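You operate a simulated robot arm through the tools that you are given. There is no shell and no other tool. Be economical: measure what you need, move in short steps, check, and stop when the job is done.

You run a simulated robot arm. Do the job below in one go: nothing can be reset, and whatever is moved stays where it is left.

## Task
Pack the lemon can with the earliest date into the lunch cooler.
Fine: fold the carry handle down, lift the lid off, stand the can inside, put the lid back on, stand the handle up. Set down upright: what you pick out. Where these are worked on the way, their far stop is far enough and under half their travel is too little: carry handle of the lunch cooler.

Only the result counts: the job must be done as asked and must still hold three seconds after the hand-in. Knocking over, shifting, dropping, spilling or breaking anything else fails it. A push-on lid holds only when it is set on centred and level and pressed home; a screw cap is set on level and turned clockwise until tight. Flat cloth is picked up by pressing the open fingertips on it (5 to 10 N) and closing them slowly along it; thin cloth reads only 2 to 8 mm in the jaws.

## Robot
A 7-joint arm with a two-finger parallel gripper, fixed in place. Base frame: the origin is at the foot of the arm, x ahead of it, y to its left, z up. Readings come in mm, degrees, newtons and seconds.
Its first joint turns from -166.0 to 166.0 degrees. Payload 4.4 kg.
The tool frame sits at the grasp point between the pads (the TCP): z along the fingers, y along the line on which they close. The tips reach 23 mm beyond it. The gripper opens to 94 mm. The fingers are 38 mm wide and 10 mm thick; the gripper's body (54 by 96 mm) begins 39 mm behind the TCP.
Orientation is that of the tool frame in the base frame, as a unit quaternion [w, x, y, z]. With the fingers straight down and closing along the base's y, the tool's x points along the base's -x, its y along +y and its z along -z.

## Interface
- The arm moves only by the tool send_rows. Its argument "increments" is a list of rows, each a list of 7 numbers: the gripper command, from -1 (shut) to 1 (fully open), values between in proportion, then the shift along the base's x, y, z in mm, then the turn, a rotation vector about the base's x, y, z in degrees. In form: [[jaw, tx, ty, tz, rx, ry, rz], ...]. A call has 1 to 8 rows; each row shifts and turns the commanded pose from where the row before left it. A row lasts 0.2 s, in which the tool goes at most 50 mm and 8.6 degrees; a call with a longer step from one row to the next is refused whole, and so is a gripper value outside its range. Where a pose cannot be reached the arm comes as near as it can. A force on the tool above 50 N (or 10 N above the force at the start of the call, whichever is more), or a blocked arm, ends the call early, and 0.2 s more pass. The fingers move at their own pace (about 72 mm/s each) and stop on an object; they squeeze with about 43 N. The grip force told is the motor's: it shows also when the fingers shut on nothing. Time passes only in rows, and 0.2 s behind the last, so rows that do not move let the fingers close. It gives the time, the measured TCP pose, the force on the tool (base axes), the opening and the grip force at its end, in the units of the frame above (readings bear some noise), with the torque about the TCP (base axes, N m) and any sound that the robot's microphone picked up.
- Cameras (640 x 400 px; columns grow to the right, rows downward): "scene" is fixed at [221, -499.7, 1404.4]; the picture's right is [0.87, -0.50, 0.00], its down [-0.18, -0.32, -0.93] and it looks along [0.46, 0.81, -0.37] (base axes); focal length 316 px, centre (320, 200). "wrist" rides on the gripper at [86, 16, -75] in the tool frame; the picture's right is [-0.18, 0.98, 0.00], its down [-0.58, -0.11, -0.81] and it looks along [-0.79, -0.15, 0.59] (tool axes); focal length 243 px, centre (320, 200). There is no depth. A picture from a camera that has moved, and an enlarged one, comes with that camera's place and axes in the base frame and with its lens.
- capture(camera): a new picture of that camera. It takes no simulated time.
- inspect(camera, box): a new picture of the part [left, top, right, bottom] of that camera's present view, enlarged. It takes no simulated time.
- job_done(): hands the job in; it is judged then, once.

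Go step by step. Nothing tells you positions but the pictures and the camera data: compare them with the known pose of the tool, close in by small moves and look again before you grip or let go. The budget is 120 turns and 68 pictures, counting those below and the enlarged ones. Unless the task says otherwise, let go and move clear before handing in, and close with one line.

The tools are called after ">>>" as name(argument=value, ...) on one line, values as JSON. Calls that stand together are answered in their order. send_rows: Moves the arm, as the interface text tells. Its arguments: {"type":"object","properties":{"increments":{"type":"array","items":{"type":"array","items":{"type":"number"}}}},"required":["increments"]} The other tools are called the same way: capture (camera) takes a picture; inspect (camera, box) takes an enlarged picture of a part of a camera's view; job_done () hands the job in.

At the start:

```text
t: 0.0
tool_pos: [681.8, 235.9, 1290.3]
tool_rot: [0.0, 0.0, 1.0, 0.0]
contact_force: [0.5, 0.1, 0.2]
ft_torque: [0.01, -0.01, 0.01]
grip_width: 93.8
gripper_force: 0.0
```

scene: 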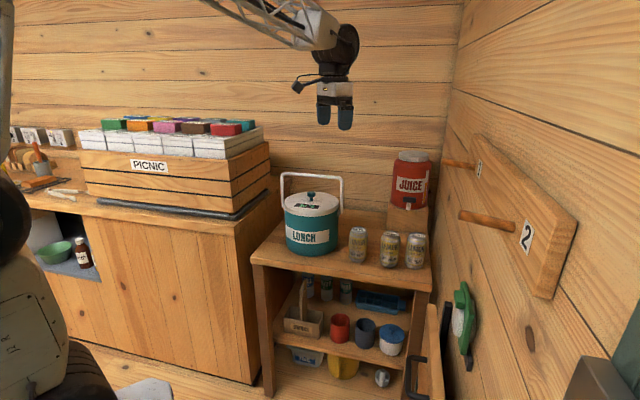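
wrist: 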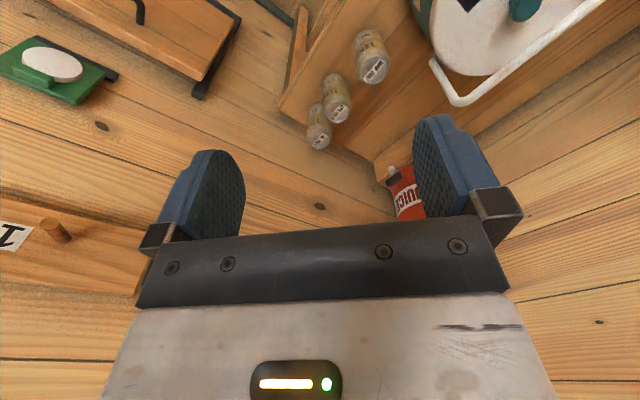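

I see a small table with the lunch cooler (handle up), three cans and a juice jug. I'll zoom in on the cooler and the cans to read the labels and dates.

>>> inspect(camera="scene", box=[340, 215, 436, 275])

>>> inspect(camera="scene", box=[260, 160, 356, 270])

>>> inspect(camera="wrist", box=[290, 10, 410, 160])

```text
6.67 times, centred on (388, 245) of scene
camera zoom: at [221.0, -499.7, 1404.4], right [0.87, -0.5, 0.0], down [-0.18, -0.32, -0.93], along [0.46, 0.81, -0.37], focal length 2107 px, centre (-133, -100)
```

zoom: 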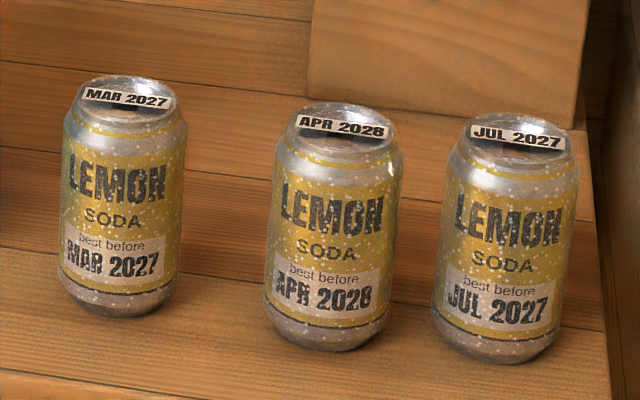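

```text
3.64 times, centred on (308, 215) of scene
camera zoom: at [221.0, -499.7, 1404.4], right [0.87, -0.5, 0.0], down [-0.18, -0.32, -0.93], along [0.46, 0.81, -0.37], focal length 1149 px, centre (364, 146)
```

zoom: 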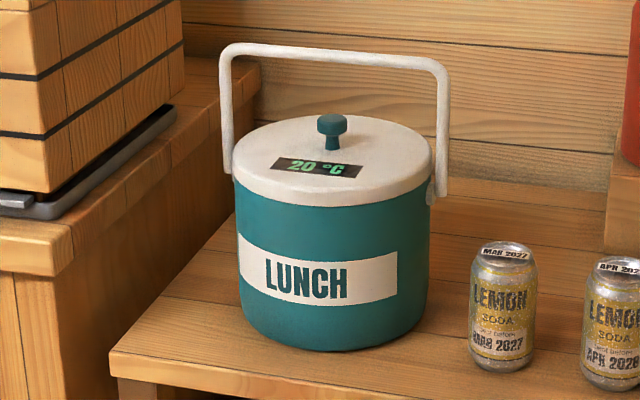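

```text
2.67 times, centred on (350, 85) of wrist
camera zoom: at [596.4, 252.4, 1366.0], right [0.18, 0.98, 0.0], down [0.58, -0.11, 0.81], along [0.79, -0.15, -0.59], focal length 647 px, centre (240, 507)
```

zoom: 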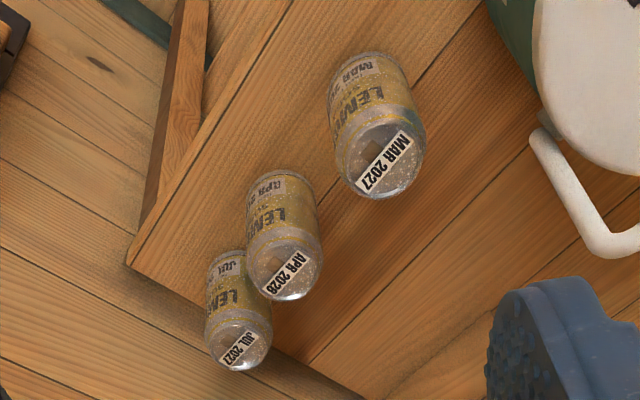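

The APR can's year could be 2026 or 2028, which decides the pick. I'll zoom further.

>>> inspect(camera="scene", box=[376, 228, 404, 266])

>>> inspect(camera="wrist", box=[332, 92, 356, 126])

```text
10.53 times, centred on (390, 247) of scene
camera zoom: at [221.0, -499.7, 1404.4], right [0.87, -0.5, 0.0], down [-0.18, -0.32, -0.93], along [0.46, 0.81, -0.37], focal length 3327 px, centre (-417, -295)
```

zoom: 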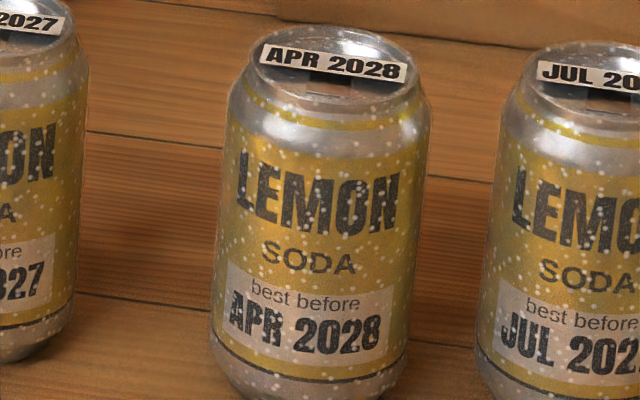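

```text
11.76 times, centred on (344, 109) of wrist
camera zoom: at [596.4, 252.4, 1366.0], right [0.18, 0.98, 0.0], down [0.58, -0.11, 0.81], along [0.79, -0.15, -0.59], focal length 2854 px, centre (38, 1271)
```

zoom: 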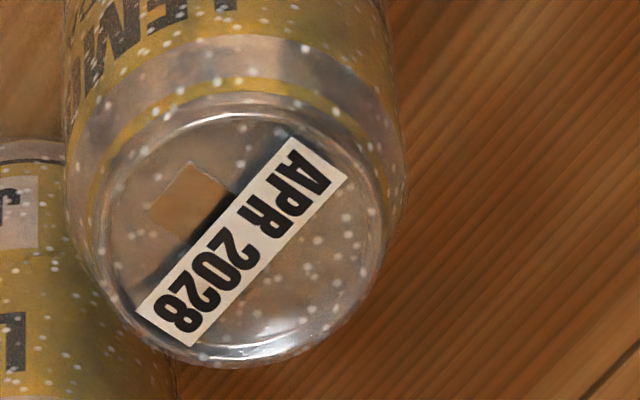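

The dates read MAR 2027, APR 2028 and JUL 2027, so MAR 2027, the can nearest the cooler, is the target. A rough fix puts its top at about (838, 300, 895) and the cooler knob at about (746, 482, 985). I'll move back for a better wrist view of the cooler and its handle.

>>> send_rows(increments=[[1, -32, 33, -8, 0, 0, 0], [1, -32, 33, -8, 0, 0, 0], [1, -32, 33, -8, 0, 0, 0], [1, -32, 33, -8, 0, 0, 0], [1, -32, 33, -8, 0, 0, 0]])

>>> capture(camera="wrist")

```text
t: 1.2
tool_pos: [521.5, 399.6, 1251.4]
tool_rot: [0.0, 0.0, 1.0, 0.0]
contact_force: [-1.6, -0.5, -0.2]
ft_torque: [-0.01, -0.02, 0.0]
grip_width: 94.0
gripper_force: 0.0
```

```text
60 pictures are left
camera wrist: at [434.9, 416.9, 1324.6], right [0.18, 0.98, 0.0], down [0.58, -0.11, 0.81], along [0.79, -0.15, -0.59], focal length 243 px, centre (320, 200)
```

wrist: 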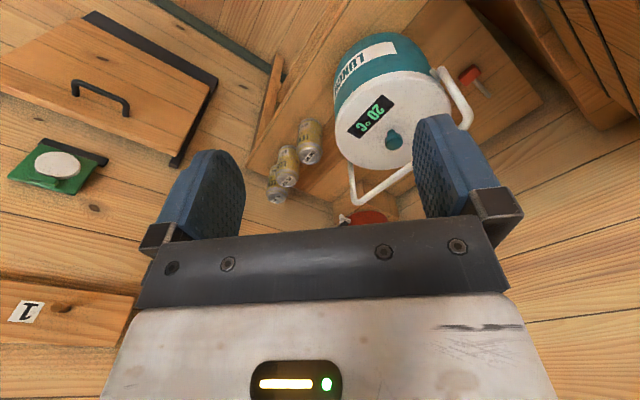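

The cooler is in view. I'll zoom in on the handle pivots and the area beside the cooler.

>>> inspect(camera="wrist", box=[310, 10, 550, 160])

>>> inspect(camera="scene", box=[240, 160, 440, 285])

```text
2.67 times, centred on (430, 85) of wrist
camera zoom: at [434.9, 416.9, 1324.6], right [0.18, 0.98, 0.0], down [0.58, -0.11, 0.81], along [0.79, -0.15, -0.59], focal length 647 px, centre (27, 507)
```

zoom: 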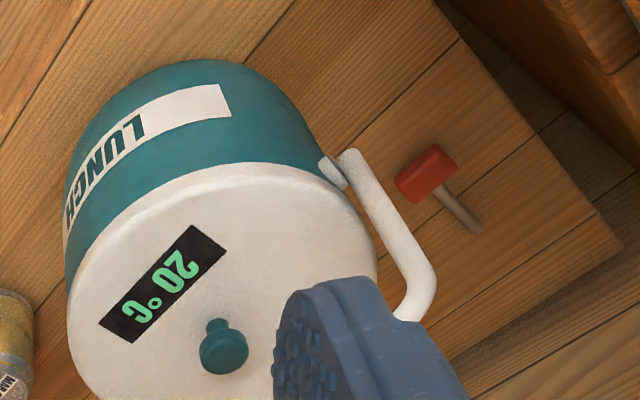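

```text
3.20 times, centred on (340, 222) of scene
camera zoom: at [221.0, -499.7, 1404.4], right [0.87, -0.5, 0.0], down [-0.18, -0.32, -0.93], along [0.46, 0.81, -0.37], focal length 1011 px, centre (256, 128)
```

zoom: 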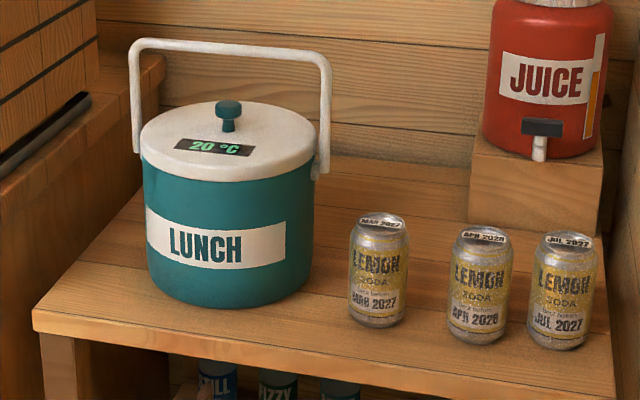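

The table also holds a small mallet behind the cooler and the juice jug. The handle pivots about an axis along roughly (0.87, -0.5), with its bar at z≈1065. I'll go above the bar, turned -30° so the jaws close across it.

>>> send_rows(increments=[[1, 38, 13, -17, 0, 0, -5], [1, 38, 13, -17, 0, 0, -5], [1, 38, 13, -17, 0, 0, -5], [1, 38, 13, -17, 0, 0, -5], [1, 38, 13, -17, 0, 0, -5], [1, 37, 14, -15, 0, 0, -5], [1, 0, 0, 0, 0, 0, 0]])

>>> capture(camera="wrist")

>>> inspect(camera="scene", box=[260, 110, 420, 270])

```text
t: 2.8
tool_pos: [751.0, 481.3, 1150.8]
tool_rot: [0.0, 0.259, 0.966, -0.001]
contact_force: [0.6, -0.4, -0.5]
ft_torque: [0.02, -0.02, -0.01]
grip_width: 94.1
gripper_force: 0.0
```

```text
57 pictures are left
camera wrist: at [683.2, 538.9, 1225.5], right [0.65, 0.76, 0.0], down [0.45, -0.39, 0.81], along [0.61, -0.53, -0.59], focal length 243 px, centre (320, 200)
```

wrist: 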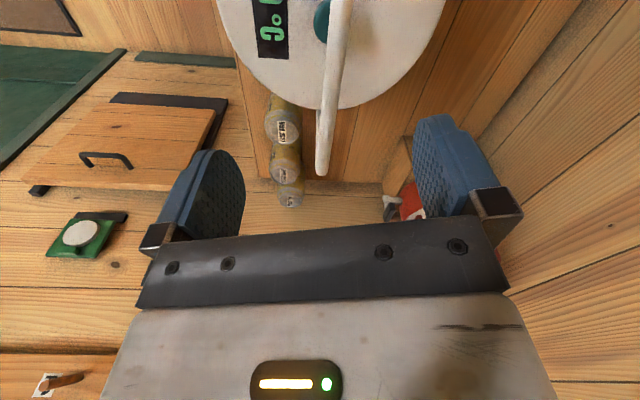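

```text
2.50 times, centred on (340, 190) of scene
camera zoom: at [221.0, -499.7, 1404.4], right [0.87, -0.5, 0.0], down [-0.18, -0.32, -0.93], along [0.46, 0.81, -0.37], focal length 790 px, centre (270, 225)
```

zoom: 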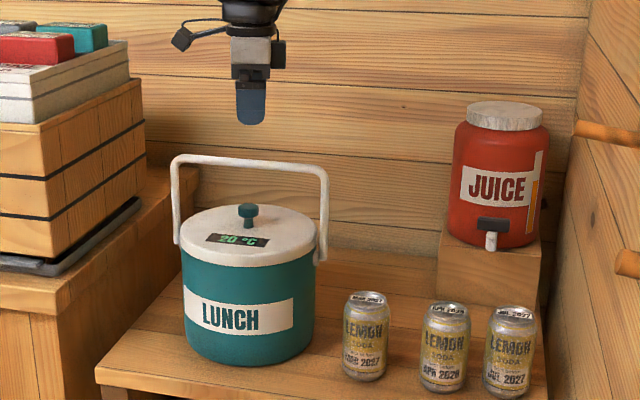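

The bar actually runs at about -42°, rather than -30°, and sits about 7 mm beyond the jaw centre. I'll rotate another 12°, shift, and lower partway before checking.

>>> send_rows(increments=[[1, 2, 2, -20, 0, 0, -6], [1, 2, 2, -20, 0, 0, -6], [1, 0, 0, 0, 0, 0, 0]])

>>> capture(camera="wrist")

```text
t: 3.6
tool_pos: [754.3, 485.0, 1112.1]
tool_rot: [0.0, 0.359, 0.933, 0.0]
contact_force: [0.6, -1.4, -0.3]
ft_torque: [0.02, -0.04, 0.02]
grip_width: 93.8
gripper_force: 0.0
```

```text
55 pictures are left
camera wrist: at [700.2, 555.0, 1185.6], right [0.8, 0.61, 0.0], down [0.36, -0.47, 0.81], along [0.49, -0.64, -0.59], focal length 243 px, centre (320, 200)
```

wrist: 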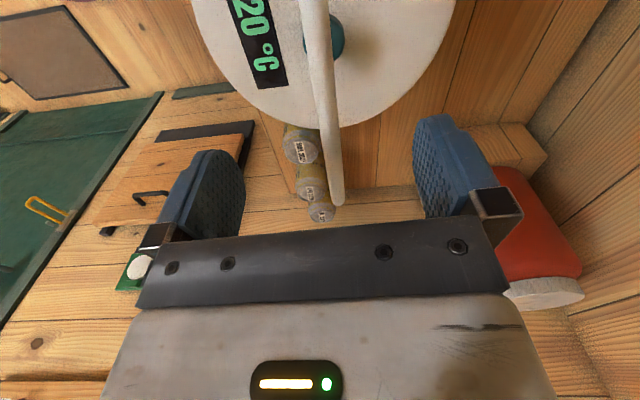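

The bar line is at -44.5° and 4 mm further on. I'll correct that and go down to straddle the bar at z≈1063.

>>> send_rows(increments=[[1, 2, 2, -25, 0, 0, -2.5], [1, 1, 1, -24, 0, 0, 0], [1, 0, 0, 0, 0, 0, 0]])

>>> capture(camera="wrist")

>>> inspect(camera="scene", box=[260, 130, 360, 260])

```text
t: 4.4
tool_pos: [756.2, 487.9, 1062.3]
tool_rot: [0.001, 0.379, 0.926, 0.001]
contact_force: [0.0, 0.4, 0.7]
ft_torque: [-0.04, -0.01, -0.01]
grip_width: 94.1
gripper_force: 0.0
```

```text
54 pictures are left
camera wrist: at [706.7, 559.8, 1136.7], right [0.82, 0.57, 0.0], down [0.34, -0.49, 0.81], along [0.46, -0.66, -0.59], focal length 243 px, centre (320, 200)
```

wrist: 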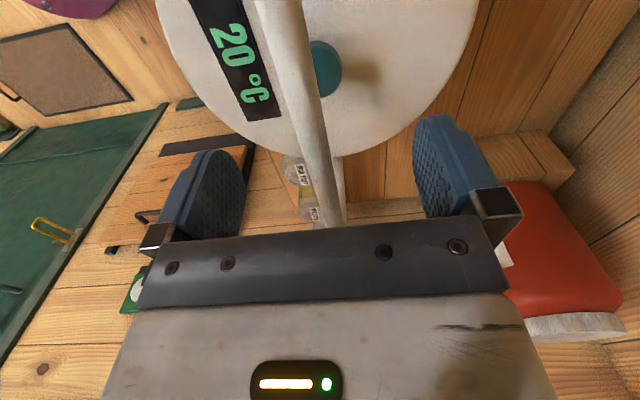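

```text
3.08 times, centred on (310, 195) of scene
camera zoom: at [221.0, -499.7, 1404.4], right [0.87, -0.5, 0.0], down [-0.18, -0.32, -0.93], along [0.46, 0.81, -0.37], focal length 972 px, centre (351, 215)
```

zoom: 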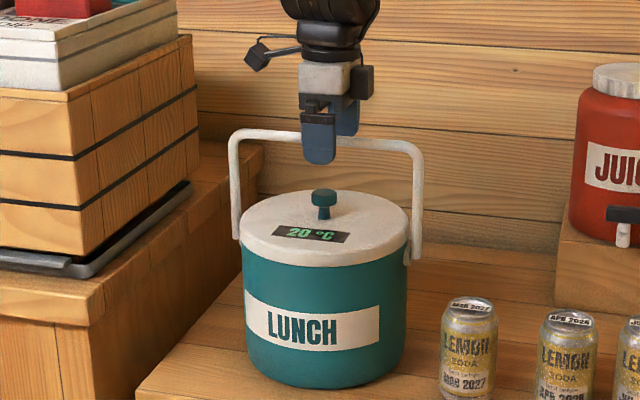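

The bar is well between the pads, about 3 mm beyond centre. I'll shift by that and close on it.

>>> send_rows(increments=[[0.3, 2, 2, 0, 0, 0, 0], [-0.3, 0, 0, 0, 0, 0, 0], [-0.7, 0, 0, 0, 0, 0, 0], [-1, 0, 0, 0, 0, 0, 0], [-1, 0, 0, 0, 0, 0, 0], [-1, 0, 0, 0, 0, 0, 0]])

```text
t: 5.8
tool_pos: [759.3, 488.7, 1063.3]
tool_rot: [0.0, 0.379, 0.925, 0.0]
contact_force: [-1.8, -5.6, 2.5]
ft_torque: [-0.26, -0.17, -0.06]
grip_width: 12.1
gripper_force: 43.4
```

The bar is gripped (12 mm). I'll test folding toward the front with a small move and watch the force.

>>> send_rows(increments=[[-1, -3.5, -3.5, 0, 0, 0, 0], [-1, -3.5, -3.5, -0.5, 0, 0, 0], [-1, 0, 0, 0, 0, 0, 0]])

```text
t: 6.6
tool_pos: [751.5, 481.9, 1061.3]
tool_rot: [0.0, 0.379, 0.926, 0.0]
contact_force: [3.9, -2.3, 3.6]
ft_torque: [0.22, 0.19, -0.06]
grip_width: 12.0
gripper_force: 42.5
```

It moves freely toward the front. I'll continue along the arc (radius about 150).

>>> send_rows(increments=[[-1, -11, -11, -1.9, 0, 0, 0], [-1, -10.8, -10.8, -3.5, 0, 0, 0], [-1, -10.5, -10.5, -5.1, 0, 0, 0], [-1, -10, -10, -6.7, 0, 0, 0], [-1, 0, 0, 0, 0, 0, 0]])

>>> inspect(camera="scene", box=[260, 130, 360, 260])

```text
t: 7.8
tool_pos: [709.9, 439.1, 1045.1]
tool_rot: [0.0, 0.379, 0.925, 0.001]
contact_force: [2.9, -1.7, -0.3]
ft_torque: [-0.02, -0.02, -0.26]
grip_width: 12.1
gripper_force: 42.8
```

```text
3.08 times, centred on (310, 195) of scene
camera zoom: at [221.0, -499.7, 1404.4], right [0.87, -0.5, 0.0], down [-0.18, -0.32, -0.93], along [0.46, 0.81, -0.37], focal length 972 px, centre (351, 215)
```

zoom: 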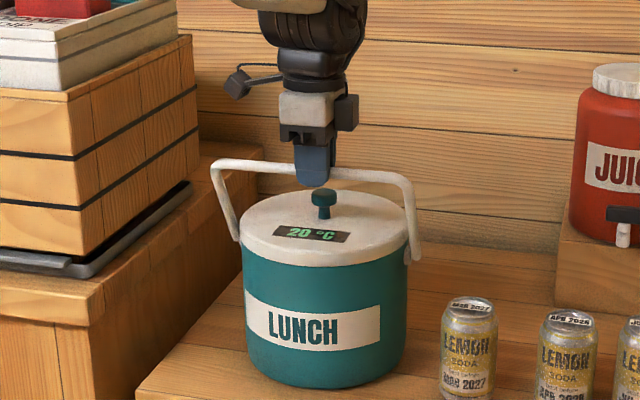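

The handle is folding forward and the cooler stays put. I'll continue.

>>> send_rows(increments=[[-1, -11, -11, -9.5, 0, 0, 0], [-1, -10.2, -10.2, -11.4, 0, 0, 0], [-1, -9, -9, -13.1, 0, 0, 0], [-1, -7.9, -7.9, -14.5, 0, 0, 0], [-1, 0, 0, 0, 0, 0, 0]])

```text
t: 9.0
tool_pos: [672.3, 401.3, 994.9]
tool_rot: [0.0, 0.379, 0.926, 0.0]
contact_force: [2.8, 3.2, -0.3]
ft_torque: [0.22, 0.13, -0.3]
grip_width: 12.2
gripper_force: 43.2
```

>>> send_rows(increments=[[-1, -6.6, -6.6, -15.8, 0, 0, 0], [-1, -5.2, -5.2, -16.8, 0, 0, 0], [-1, -3.7, -3.7, -17.6, 0, 0, 0], [-1, 0, 0, 0, 0, 0, 0]])

>>> inspect(camera="scene", box=[260, 130, 360, 260])

```text
t: 10.0
tool_pos: [654.8, 386.2, 945.3]
tool_rot: [0.0, 0.379, 0.926, 0.0]
contact_force: [2.0, 3.2, 0.1]
ft_torque: [0.04, -0.01, -0.2]
grip_width: 12.0
gripper_force: 43.0
```

```text
3.08 times, centred on (310, 195) of scene
camera zoom: at [221.0, -499.7, 1404.4], right [0.87, -0.5, 0.0], down [-0.18, -0.32, -0.93], along [0.46, 0.81, -0.37], focal length 972 px, centre (351, 215)
```

zoom: 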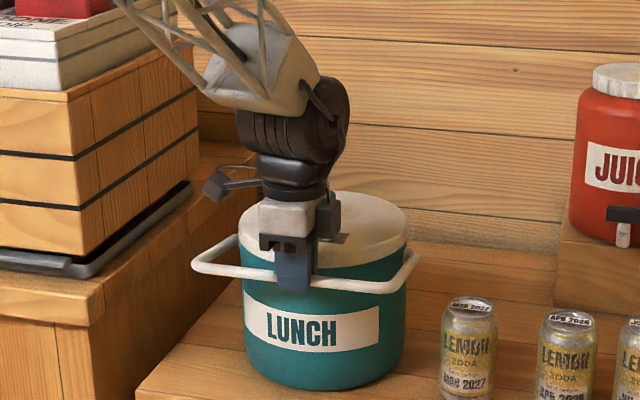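

>>> send_rows(increments=[[-1, -1.2, -1.2, -9, 0, 0, 0], [-1, -0.8, -0.8, -9, 0, 0, 0], [-1, 0, 0, 0, 0, 0, 0]])

```text
t: 10.8
tool_pos: [653.6, 384.4, 928.1]
tool_rot: [0.0, 0.379, 0.925, 0.0]
contact_force: [3.0, 3.3, -1.0]
ft_torque: [0.02, -0.05, -0.1]
grip_width: 11.9
gripper_force: 42.8
```

Handle is nearly horizontal with no stop felt. I'll open the fingers a little and see whether it stays.

>>> send_rows(increments=[[-0.6, 0, 0, 0, 0, 0, 0], [-0.4, 0, 0, 0, 0, 0, 0], [-0.4, 0, 0, 0, 0, 0, 0], [-0.4, 0, 0, 25, 0, 0, 0], [-0.4, 0, 0, 40, 0, 0, 0], [-0.4, 0, 0, 45, 0, 0, 0], [-0.4, 0, 0, 45, 0, 0, 0]])

>>> inspect(camera="scene", box=[260, 130, 360, 260])

>>> capture(camera="wrist")

```text
t: 12.4
tool_pos: [653.5, 384.0, 1082.2]
tool_rot: [-0.001, 0.378, 0.926, -0.001]
contact_force: [0.2, -0.6, -0.5]
ft_torque: [0.04, 0.04, 0.04]
grip_width: 28.3
gripper_force: 0.1
```

```text
3.08 times, centred on (310, 195) of scene
camera zoom: at [221.0, -499.7, 1404.4], right [0.87, -0.5, 0.0], down [-0.18, -0.32, -0.93], along [0.46, 0.81, -0.37], focal length 972 px, centre (351, 215)
```

zoom: 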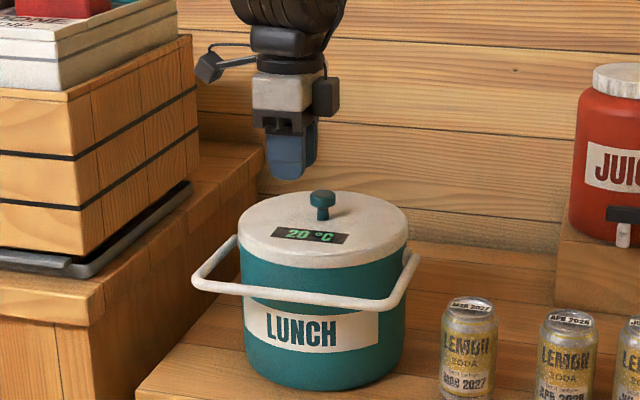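

```text
49 pictures are left
camera wrist: at [603.3, 456.5, 1156.8], right [0.82, 0.57, 0.0], down [0.34, -0.48, 0.81], along [0.46, -0.66, -0.59], focal length 243 px, centre (320, 200)
```

wrist: 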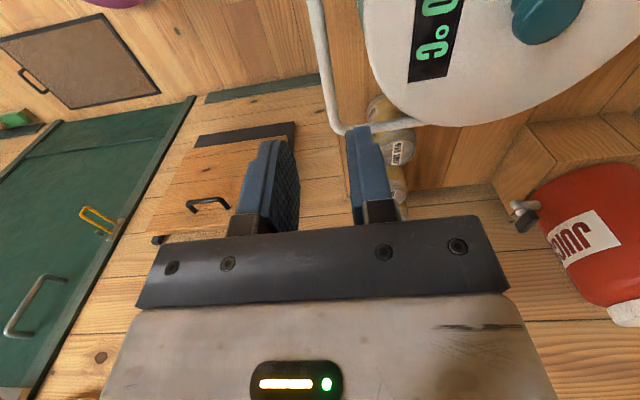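

The handle has dropped to its folded stop and clear of the lid. Next I'll go over the knob to measure it.

>>> send_rows(increments=[[0, 33, 37, 0, 0, 0, 0], [0.4, 33, 37, 0, 0, 0, 0], [0.4, 33, 36, 0, 0, 0, 0], [0.4, 0, 0, 0, 0, 0, 0]])

>>> capture(camera="wrist")

>>> inspect(camera="scene", box=[270, 150, 350, 250])

```text
t: 13.4
tool_pos: [753.2, 493.5, 1083.6]
tool_rot: [0.001, 0.379, 0.925, 0.0]
contact_force: [-1.3, 0.1, 0.1]
ft_torque: [0.0, -0.02, 0.0]
grip_width: 65.9
gripper_force: 0.0
```

```text
48 pictures are left
camera wrist: at [703.1, 566.2, 1158.7], right [0.82, 0.57, 0.0], down [0.34, -0.48, 0.81], along [0.46, -0.66, -0.59], focal length 243 px, centre (320, 200)
```

wrist: 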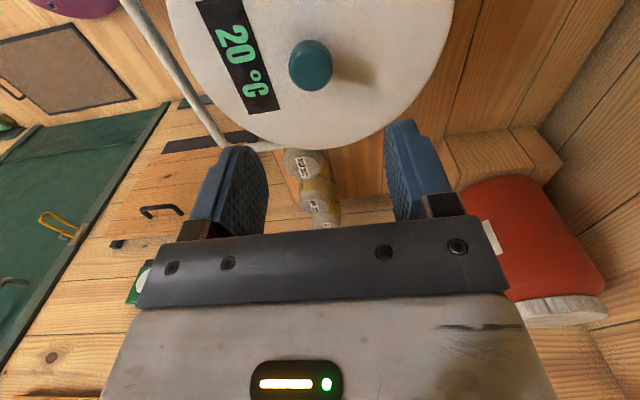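

```text
4.00 times, centred on (310, 200) of scene
camera zoom: at [221.0, -499.7, 1404.4], right [0.87, -0.5, 0.0], down [-0.18, -0.32, -0.93], along [0.46, 0.81, -0.37], focal length 1264 px, centre (360, 200)
```

zoom: 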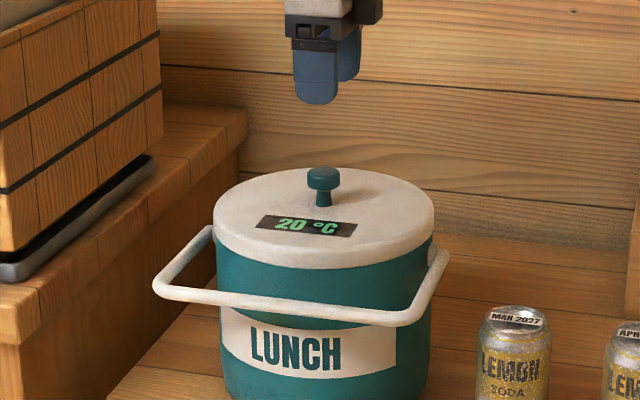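

The knob is at about (741, 498, 985), 12 mm toward -x from the tool. I'll centre and come down closer before looking again.

>>> send_rows(increments=[[0.2, -6, 2, -24, 0, 0, 0], [0.2, -6, 2, -24, 0, 0, 0], [0.2, 0, 0, 0, 0, 0, 0]])

>>> capture(camera="wrist")

>>> inspect(camera="scene", box=[270, 150, 350, 250])

```text
t: 14.2
tool_pos: [740.1, 497.7, 1035.5]
tool_rot: [0.0, 0.379, 0.926, 0.0]
contact_force: [0.0, -1.2, -0.7]
ft_torque: [0.01, -0.01, 0.0]
grip_width: 56.5
gripper_force: 0.0
```

```text
46 pictures are left
camera wrist: at [690.2, 570.1, 1109.9], right [0.82, 0.57, 0.0], down [0.34, -0.49, 0.81], along [0.46, -0.66, -0.59], focal length 243 px, centre (320, 200)
```

wrist: 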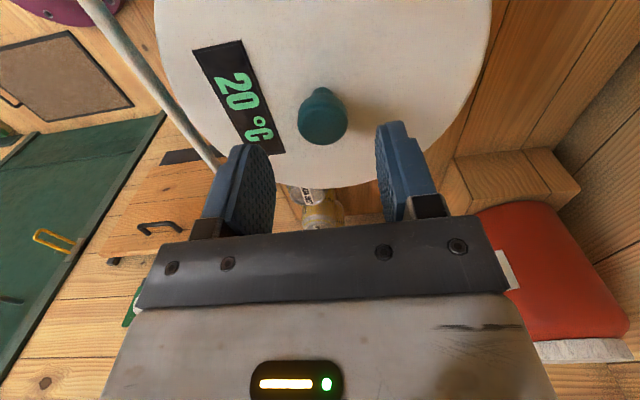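

```text
4.00 times, centred on (310, 200) of scene
camera zoom: at [221.0, -499.7, 1404.4], right [0.87, -0.5, 0.0], down [-0.18, -0.32, -0.93], along [0.46, 0.81, -0.37], focal length 1264 px, centre (360, 200)
```

zoom: 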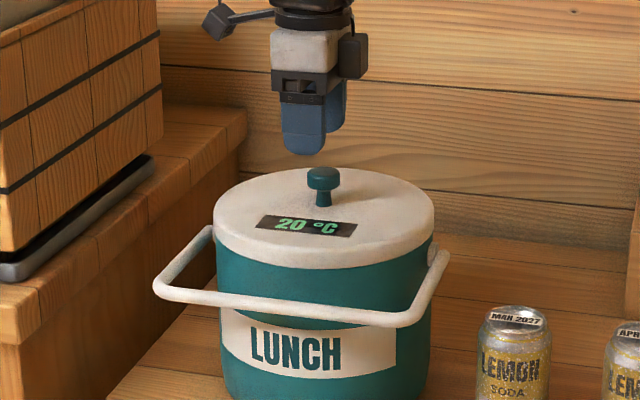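

The knob is about 32 mm across with its top at z≈980, at about (743, 496). I'll lower around it carefully.

>>> send_rows(increments=[[0.2, 3, -2, -20, 0, 0, 0], [0.2, 0, 0, -20, 0, 0, 0], [0.2, 0, 0, -10, 0, 0, 0], [0.2, 0, 0, 0, 0, 0, 0]])

>>> capture(camera="wrist")

>>> inspect(camera="scene", box=[280, 160, 340, 220])

```text
t: 15.2
tool_pos: [743.6, 497.4, 985.6]
tool_rot: [0.0, 0.379, 0.925, 0.0]
contact_force: [-0.1, 0.6, 0.5]
ft_torque: [0.01, -0.01, 0.02]
grip_width: 56.4
gripper_force: 0.0
```

```text
44 pictures are left
camera wrist: at [693.4, 569.2, 1059.9], right [0.82, 0.57, 0.0], down [0.34, -0.49, 0.81], along [0.46, -0.66, -0.59], focal length 243 px, centre (320, 200)
```

wrist: 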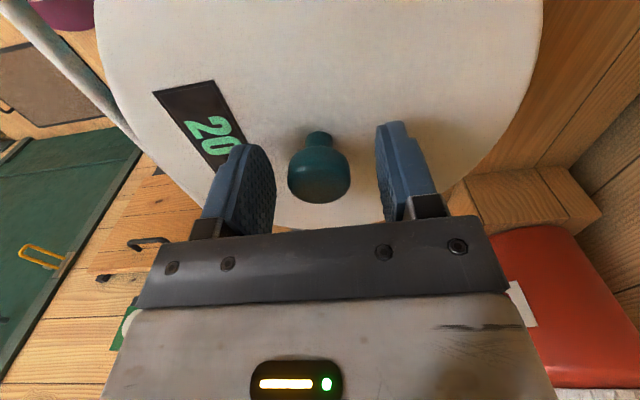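

```text
6.67 times, centred on (310, 190) of scene
camera zoom: at [221.0, -499.7, 1404.4], right [0.87, -0.5, 0.0], down [-0.18, -0.32, -0.93], along [0.46, 0.81, -0.37], focal length 2107 px, centre (387, 267)
```

zoom: 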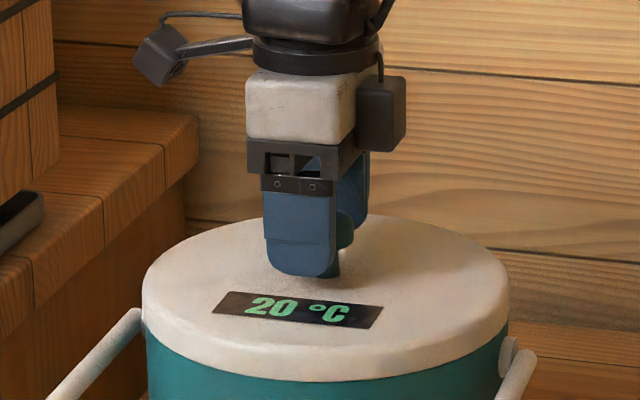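

The knob cap is right at the grasp point. I'll lower 4 mm and close.

>>> send_rows(increments=[[0.0, 0, 0, -4, 0, 0, 0], [-0.5, 0, 0, 0, 0, 0, 0], [-1, 0, 0, 0, 0, 0, 0], [-1, 0, 0, 0, 0, 0, 0], [-1, 0, 0, 0, 0, 0, 0]])

```text
t: 16.4
tool_pos: [743.9, 497.4, 981.4]
tool_rot: [0.0, 0.378, 0.926, -0.001]
contact_force: [-1.1, -2.3, -1.3]
ft_torque: [-0.13, 0.03, -0.01]
grip_width: 30.5
gripper_force: 43.2
heard: snap
```

Gripped the knob (30.5 mm) and heard a snap. I'll lift gently and watch the force.

>>> send_rows(increments=[[-1, 0, 0, 3, 0, 0, 0], [-1, 0, 0, 3, 0, 0, 0], [-1, 0, 0, 4, 0, 0, 0], [-1, 0, 0, 0, 0, 0, 0]])

>>> inspect(camera="scene", box=[260, 150, 360, 270])

```text
t: 17.4
tool_pos: [744.0, 495.9, 990.7]
tool_rot: [0.0, 0.378, 0.926, 0.001]
contact_force: [0.1, -0.2, -1.0]
ft_torque: [-0.06, 0.04, -0.01]
grip_width: 30.7
gripper_force: 42.5
```

```text
3.33 times, centred on (310, 210) of scene
camera zoom: at [221.0, -499.7, 1404.4], right [0.87, -0.5, 0.0], down [-0.18, -0.32, -0.93], along [0.46, 0.81, -0.37], focal length 1054 px, centre (353, 167)
```

zoom: 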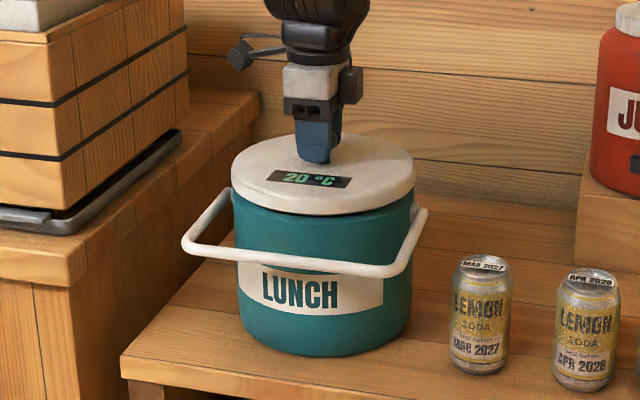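

The lid is free. I need a place to set it down, so I'll look over the surrounding surfaces.

>>> capture(camera="scene")

>>> inspect(camera="scene", box=[0, 110, 290, 290])

>>> inspect(camera="scene", box=[240, 260, 640, 400])

```text
41 pictures are left
```

scene: 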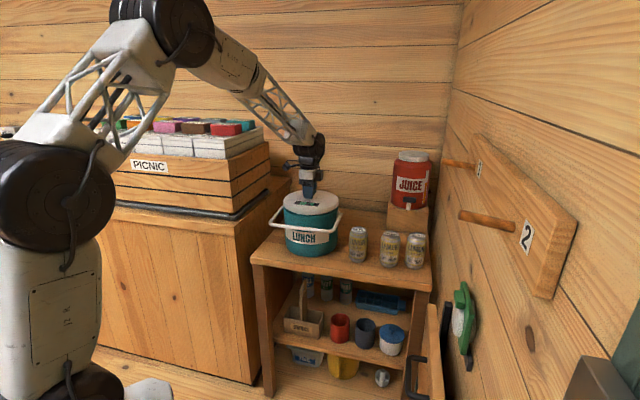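

```text
2.21 times, centred on (145, 200) of scene
camera zoom: at [221.0, -499.7, 1404.4], right [0.87, -0.5, 0.0], down [-0.18, -0.32, -0.93], along [0.46, 0.81, -0.37], focal length 698 px, centre (706, 200)
```

zoom: 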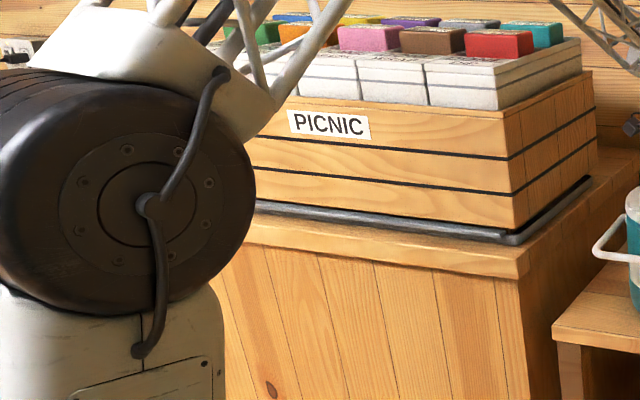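

```text
1.60 times, centred on (440, 330) of scene
camera zoom: at [221.0, -499.7, 1404.4], right [0.87, -0.5, 0.0], down [-0.18, -0.32, -0.93], along [0.46, 0.81, -0.37], focal length 506 px, centre (128, -8)
```

zoom: 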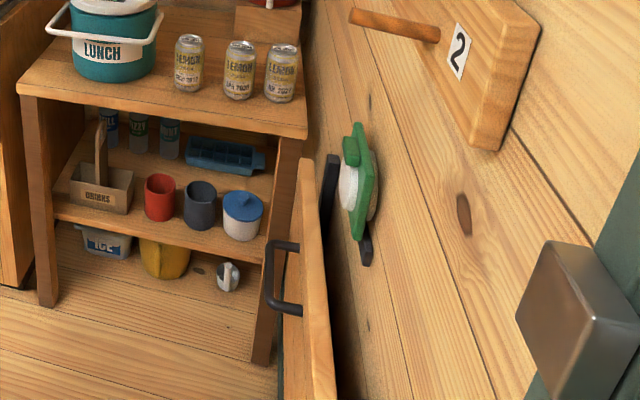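

The only level free space is the table behind the cans, between the cooler and the juice block, centred near (959, 396). I'll raise the lid and test the reach there at a safe height.

>>> send_rows(increments=[[-1, 0, 0, 35, 0, 0, 0], [-1, 0, 0, 35, 0, 0, 0], [-1, 36, -17, 0, 0, 0, 0], [-1, 36, -17, 0, 0, 0, 0], [-1, 36, -17, 0, 0, 0, 0], [-1, 36, -17, 0, 0, 0, 0], [-1, 36, -16, 0, 0, 0, 0], [-1, 36, -16, 0, 0, 0, 0]])

>>> capture(camera="scene")

>>> capture(camera="wrist")

```text
t: 19.2
tool_pos: [959.6, 394.4, 1061.6]
tool_rot: [0.001, 0.378, 0.926, 0.0]
contact_force: [0.1, 0.3, -0.3]
ft_torque: [0.06, 0.0, 0.01]
grip_width: 0.1
gripper_force: 42.9
```

```text
38 pictures are left
```

scene: 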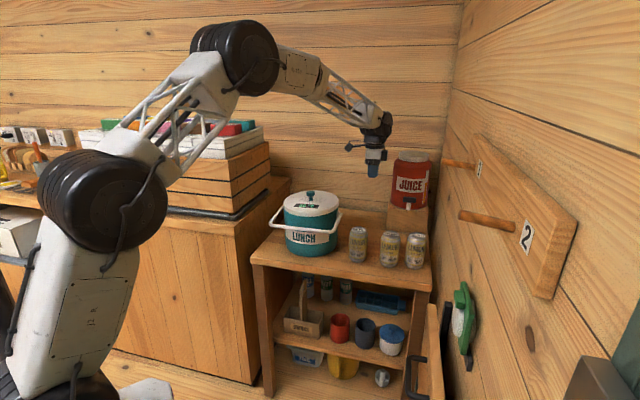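

```text
37 pictures are left
camera wrist: at [910.1, 467.9, 1136.3], right [0.82, 0.57, 0.0], down [0.34, -0.49, 0.81], along [0.46, -0.66, -0.59], focal length 243 px, centre (320, 200)
```

wrist: 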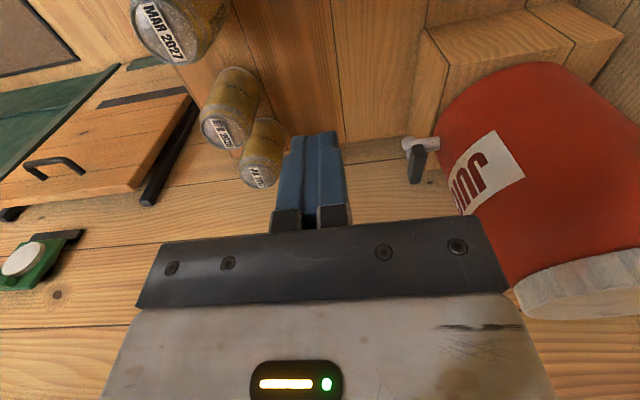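

The knob slipped out and the gripper arrived empty, though the reach is fine. I'll check the state of the lid and cooler closely.

>>> inspect(camera="scene", box=[265, 175, 345, 265])

```text
4.44 times, centred on (305, 220) of scene
camera zoom: at [221.0, -499.7, 1404.4], right [0.87, -0.5, 0.0], down [-0.18, -0.32, -0.93], along [0.46, 0.81, -0.37], focal length 1405 px, centre (387, 111)
```

zoom: 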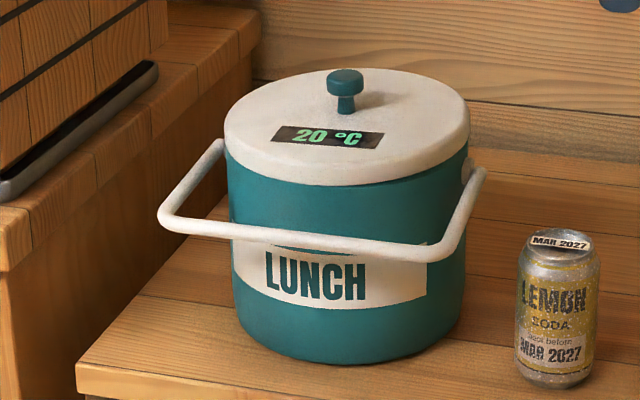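

The lid looks unseated by about 5 mm but still sits on the cooler, which hasn't shifted. I'll go back and re-grip the knob about 5 mm further along the bar axis and lower.

>>> send_rows(increments=[[-0.5, -36, 16, 0, 0, 0, 0], [0, -36, 16, 0, 0, 0, 0], [0.2, -36, 16, 0, 0, 0, 0], [0.2, -36, 16, 0, 0, 0, 0], [0.2, -36, 16, 0, 0, 0, 0], [0.2, -32.4, 16.5, 0, 0, 0, 0], [0.2, 0, 0, -30, 0, 0, 0], [0.2, 0, 0, 0, 0, 0, 0]])

>>> capture(camera="wrist")

>>> inspect(camera="scene", box=[280, 150, 340, 220])

```text
t: 21.0
tool_pos: [747.1, 492.3, 1031.8]
tool_rot: [0.001, 0.379, 0.926, 0.0]
contact_force: [-1.0, 0.4, -0.4]
ft_torque: [-0.01, 0.01, 0.01]
grip_width: 56.5
gripper_force: 0.1
```

```text
35 pictures are left
camera wrist: at [696.6, 565.0, 1106.1], right [0.82, 0.57, 0.0], down [0.34, -0.49, 0.81], along [0.46, -0.66, -0.59], focal length 243 px, centre (320, 200)
```

wrist: 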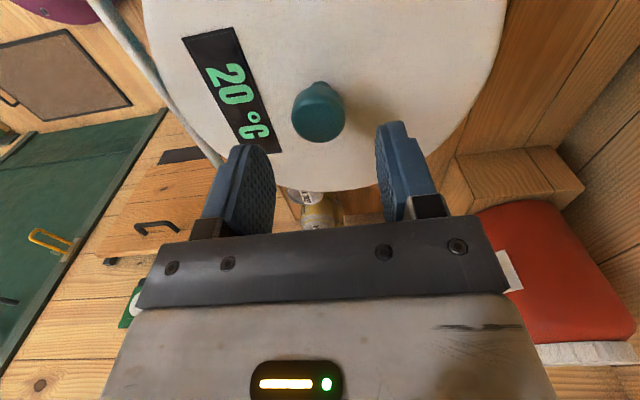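

```text
5.71 times, centred on (310, 185) of scene
camera zoom: at [221.0, -499.7, 1404.4], right [0.87, -0.5, 0.0], down [-0.18, -0.32, -0.93], along [0.46, 0.81, -0.37], focal length 1806 px, centre (377, 286)
```

zoom: 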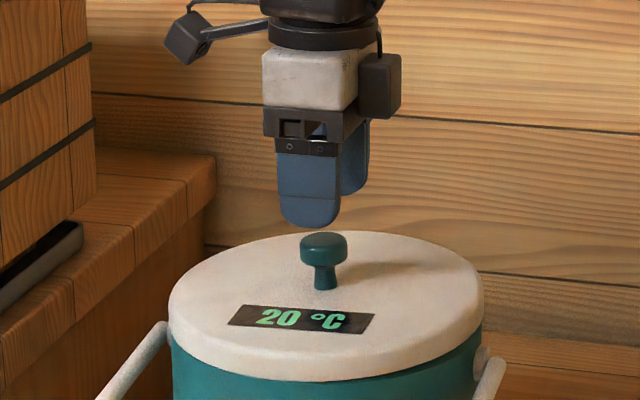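

The jaws are now centred on the knob in both views. I'll lower to z≈977 and close firmly.

>>> send_rows(increments=[[0.2, 0, 0, -25, 0, 0, 0], [0.2, 0, 0, -20, 0, 0, 0], [0.2, 0, 0, -9, 0, 0, 0], [0.2, 0, 0, 0, 0, 0, 0]])

>>> inspect(camera="scene", box=[280, 170, 340, 240])

```text
t: 22.0
tool_pos: [748.6, 492.8, 979.4]
tool_rot: [0.0, 0.378, 0.926, 0.001]
contact_force: [-2.8, 0.3, 16.7]
ft_torque: [0.22, -0.55, 0.08]
grip_width: 56.0
gripper_force: 0.1
```

```text
5.71 times, centred on (310, 205) of scene
camera zoom: at [221.0, -499.7, 1404.4], right [0.87, -0.5, 0.0], down [-0.18, -0.32, -0.93], along [0.46, 0.81, -0.37], focal length 1806 px, centre (377, 171)
```

zoom: 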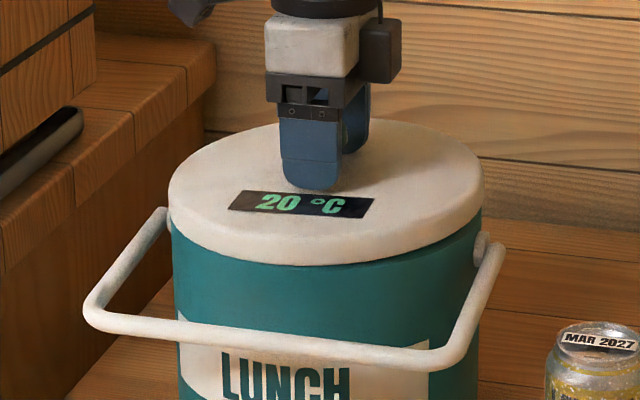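

The tips touch the lid top at z≈956. I'll back off 4 mm and close.

>>> send_rows(increments=[[0.2, 0, 0, 4.5, 0, 0, 0], [-0.2, 0, 0, 0, 0, 0, 0], [-0.6, 0, 0, 0, 0, 0, 0], [-1, 0, 0, 0, 0, 0, 0], [-1, 0, 0, 0, 0, 0, 0], [-1, 0, 0, 0, 0, 0, 0]])

```text
t: 23.4
tool_pos: [748.3, 492.3, 980.3]
tool_rot: [0.0, 0.378, 0.926, 0.0]
contact_force: [-0.8, -0.7, 0.6]
ft_torque: [0.0, 0.08, -0.04]
grip_width: 30.5
gripper_force: 42.8
```

>>> send_rows(increments=[[-1, 0, 0, 3, 0, 0, 0], [-1, 0, 0, 3, 0, 0, 0], [-1, 0, 0, 4, 0, 0, 0], [-1, 0, 0, 5, 0, 0, 0], [-1, 0, 0, 0, 0, 0, 0]])

>>> inspect(camera="scene", box=[280, 170, 340, 240])

```text
t: 24.6
tool_pos: [748.3, 492.7, 996.1]
tool_rot: [-0.001, 0.379, 0.926, -0.001]
contact_force: [0.4, 0.3, -1.0]
ft_torque: [0.0, 0.0, -0.03]
grip_width: 30.8
gripper_force: 43.9
```

```text
5.71 times, centred on (310, 205) of scene
camera zoom: at [221.0, -499.7, 1404.4], right [0.87, -0.5, 0.0], down [-0.18, -0.32, -0.93], along [0.46, 0.81, -0.37], focal length 1806 px, centre (377, 171)
```

zoom: 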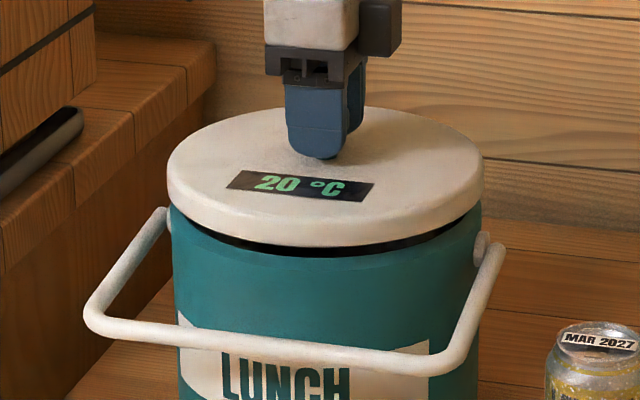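

The lid is up this time with the seal visible. I'll raise it with gentle, small steps.

>>> send_rows(increments=[[-1, 0, 0, 5, 0, 0, 0], [-1, 0, 0, 8, 0, 0, 0], [-1, 0, 0, 10, 0, 0, 0], [-1, 0, 0, 10, 0, 0, 0], [-1, 0, 0, 10, 0, 0, 0], [-1, 0, 0, 8, 0, 0, 0], [-1, 0, 0, 5, 0, 0, 0], [-1, 0, 0, 0, 0, 0, 0]])

>>> inspect(camera="scene", box=[270, 150, 350, 240])

```text
t: 26.4
tool_pos: [748.6, 490.9, 1052.6]
tool_rot: [0.0, 0.379, 0.925, -0.001]
contact_force: [0.9, 0.0, -1.8]
ft_torque: [0.0, 0.0, 0.02]
grip_width: 30.5
gripper_force: 43.0
```

```text
4.44 times, centred on (310, 195) of scene
camera zoom: at [221.0, -499.7, 1404.4], right [0.87, -0.5, 0.0], down [-0.18, -0.32, -0.93], along [0.46, 0.81, -0.37], focal length 1405 px, centre (364, 222)
```

zoom: 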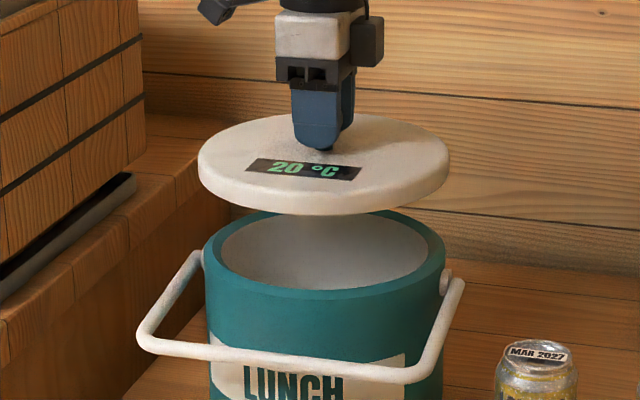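

The lid is held level. I'll carry it slowly to behind the cans.

>>> send_rows(increments=[[-1, 7, -3.2, 0, 0, 0, 0], [-1, 13, -5.9, 0, 0, 0, 0], [-1, 18, -8.2, 0, 0, 0, 0], [-1, 20, -9, 0, 0, 0, 0], [-1, 20, -9, 0, 0, 0, 0], [-1, 18, -8.2, 0, 0, 0, 0], [-1, 13, -5.9, 0, 0, 0, 0], [-1, 7, -3.2, 0, 0, 0, 0]])

>>> send_rows(increments=[[-1, 7, -3.2, 0, 0, 0, 0], [-1, 13, -5.9, 0, 0, 0, 0], [-1, 18, -8.2, 0, 0, 0, 0], [-1, 20, -9, 0, 0, 0, 0], [-1, 17, -7.8, 0, 0, 0, 0], [-1, 13, -5.9, 0, 0, 0, 0], [-1, 8.5, -3.9, 0, 0, 0, 0], [-1, 0, 0, 0, 0, 0, 0]])

>>> inspect(camera="scene", box=[280, 130, 450, 290])

>>> capture(camera="wrist")

```text
t: 28.2
tool_pos: [864.1, 440.3, 1052.6]
tool_rot: [-0.001, 0.379, 0.925, 0.0]
contact_force: [0.2, 0.0, -1.0]
ft_torque: [-0.04, 0.03, -0.04]
grip_width: 30.5
gripper_force: 42.7
```

```text
t: 30.0
tool_pos: [961.0, 396.1, 1052.3]
tool_rot: [0.0, 0.379, 0.926, 0.0]
contact_force: [-0.4, 0.3, -1.9]
ft_torque: [0.0, 0.01, -0.04]
grip_width: 30.8
gripper_force: 42.7
```

```text
2.50 times, centred on (365, 210) of scene
camera zoom: at [221.0, -499.7, 1404.4], right [0.87, -0.5, 0.0], down [-0.18, -0.32, -0.93], along [0.46, 0.81, -0.37], focal length 790 px, centre (208, 175)
```

zoom: 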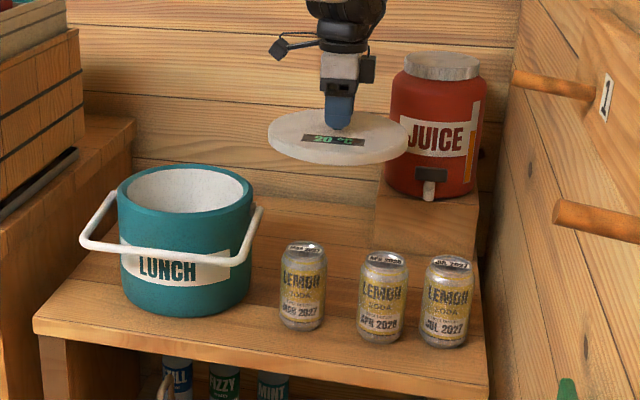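

```text
29 pictures are left
camera wrist: at [910.5, 468.8, 1127.5], right [0.82, 0.57, 0.0], down [0.34, -0.49, 0.81], along [0.46, -0.66, -0.59], focal length 243 px, centre (320, 200)
```

wrist: 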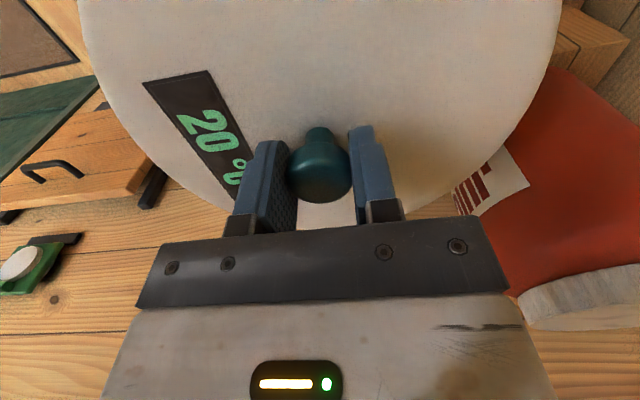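

The lid is over the free patch. I'll lower most of the way, then check clearances.

>>> send_rows(increments=[[-1, 0, 0, -10, 0, 0, 0], [-1, 0, 0, -20, 0, 0, 0], [-1, 0, 0, -25, 0, 0, 0], [-1, 0, 0, -25, 0, 0, 0], [-1, 0, 0, -25, 0, 0, 0], [-1, 0, 0, -25, 0, 0, 0], [-1, 0, 0, -20, 0, 0, 0], [-1, 0, 0, -10, 0, 0, 0]])

>>> inspect(camera="scene", box=[320, 170, 440, 280])

>>> capture(camera="wrist")

```text
t: 31.8
tool_pos: [959.2, 395.1, 891.5]
tool_rot: [0.0, 0.379, 0.925, 0.0]
contact_force: [0.5, -0.2, -1.5]
ft_torque: [-0.01, 0.02, 0.02]
grip_width: 30.9
gripper_force: 43.1
```

```text
3.64 times, centred on (380, 225) of scene
camera zoom: at [221.0, -499.7, 1404.4], right [0.87, -0.5, 0.0], down [-0.18, -0.32, -0.93], along [0.46, 0.81, -0.37], focal length 1149 px, centre (102, 109)
```

zoom: 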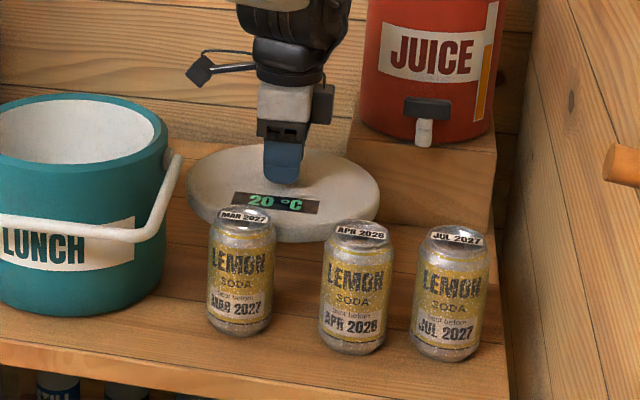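

```text
27 pictures are left
camera wrist: at [909.3, 468.0, 966.3], right [0.82, 0.57, 0.0], down [0.34, -0.49, 0.81], along [0.46, -0.66, -0.59], focal length 243 px, centre (320, 200)
```

wrist: 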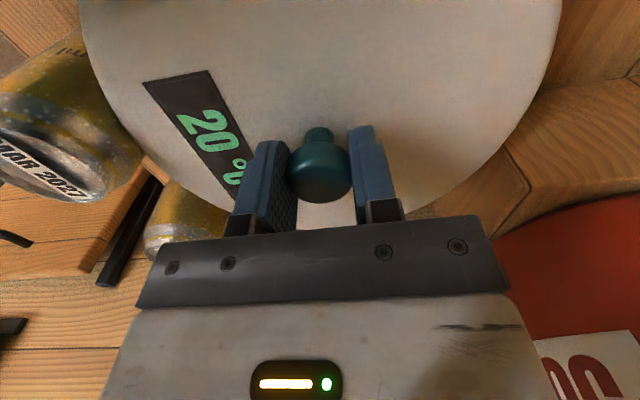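

The lid would come within a few millimetres of the MAR can, while the block side has over 50 mm spare. I'll shift it about 22 mm toward the block, then keep lowering.

>>> send_rows(increments=[[-1, 5, 4.5, 0, 0, 0, 0], [-1, 6, 6, 0, 0, 0, 0], [-1, 5, 4.5, 0, 0, 0, 0], [-1, 0, 0, -10, 0, 0, 0], [-1, 0, 0, -15, 0, 0, 0], [-1, 0, 0, -10, 0, 0, 0], [-1, 0, 0, 0, 0, 0, 0]])

>>> inspect(camera="scene", box=[320, 170, 440, 280])

```text
t: 33.4
tool_pos: [975.0, 410.5, 857.2]
tool_rot: [0.001, 0.378, 0.926, -0.001]
contact_force: [0.3, 0.3, -0.9]
ft_torque: [0.0, -0.01, -0.01]
grip_width: 30.5
gripper_force: 43.3
```

```text
3.64 times, centred on (380, 225) of scene
camera zoom: at [221.0, -499.7, 1404.4], right [0.87, -0.5, 0.0], down [-0.18, -0.32, -0.93], along [0.46, 0.81, -0.37], focal length 1149 px, centre (102, 109)
```

zoom: 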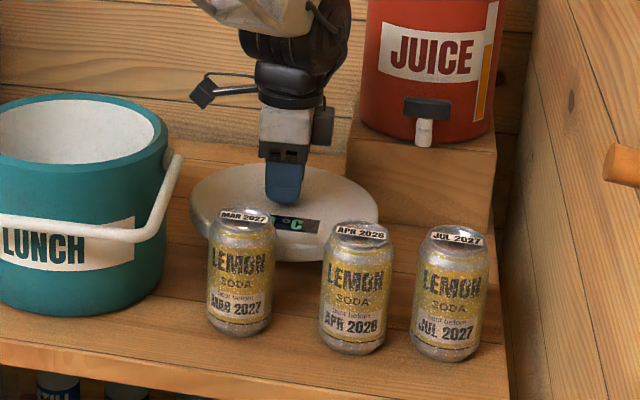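

Clearances look good. I'll lower in small steps until contact.

>>> send_rows(increments=[[-1, 0, 0, -8, 0, 0, 0], [-1, 0, 0, -8, 0, 0, 0], [-1, 0, 0, -6, 0, 0, 0], [-1, 0, 0, -4, 0, 0, 0], [-1, 0, 0, 0, 0, 0, 0]])

```text
t: 34.6
tool_pos: [976.0, 411.6, 831.3]
tool_rot: [-0.001, 0.378, 0.926, 0.001]
contact_force: [-0.2, -0.4, -1.1]
ft_torque: [-0.01, 0.03, -0.02]
grip_width: 30.7
gripper_force: 43.4
```

>>> send_rows(increments=[[-1, 0, 0, -3, 0, 0, 0], [-1, 0, 0, -3, 0, 0, 0], [-1, 0, 0, -3, 0, 0, 0], [-1, 0, 0, 0, 0, 0, 0]])

```text
t: 35.6
tool_pos: [975.3, 410.0, 821.7]
tool_rot: [0.0, 0.379, 0.925, 0.0]
contact_force: [0.4, 0.1, -1.7]
ft_torque: [0.05, 0.0, -0.02]
grip_width: 30.6
gripper_force: 43.0
```

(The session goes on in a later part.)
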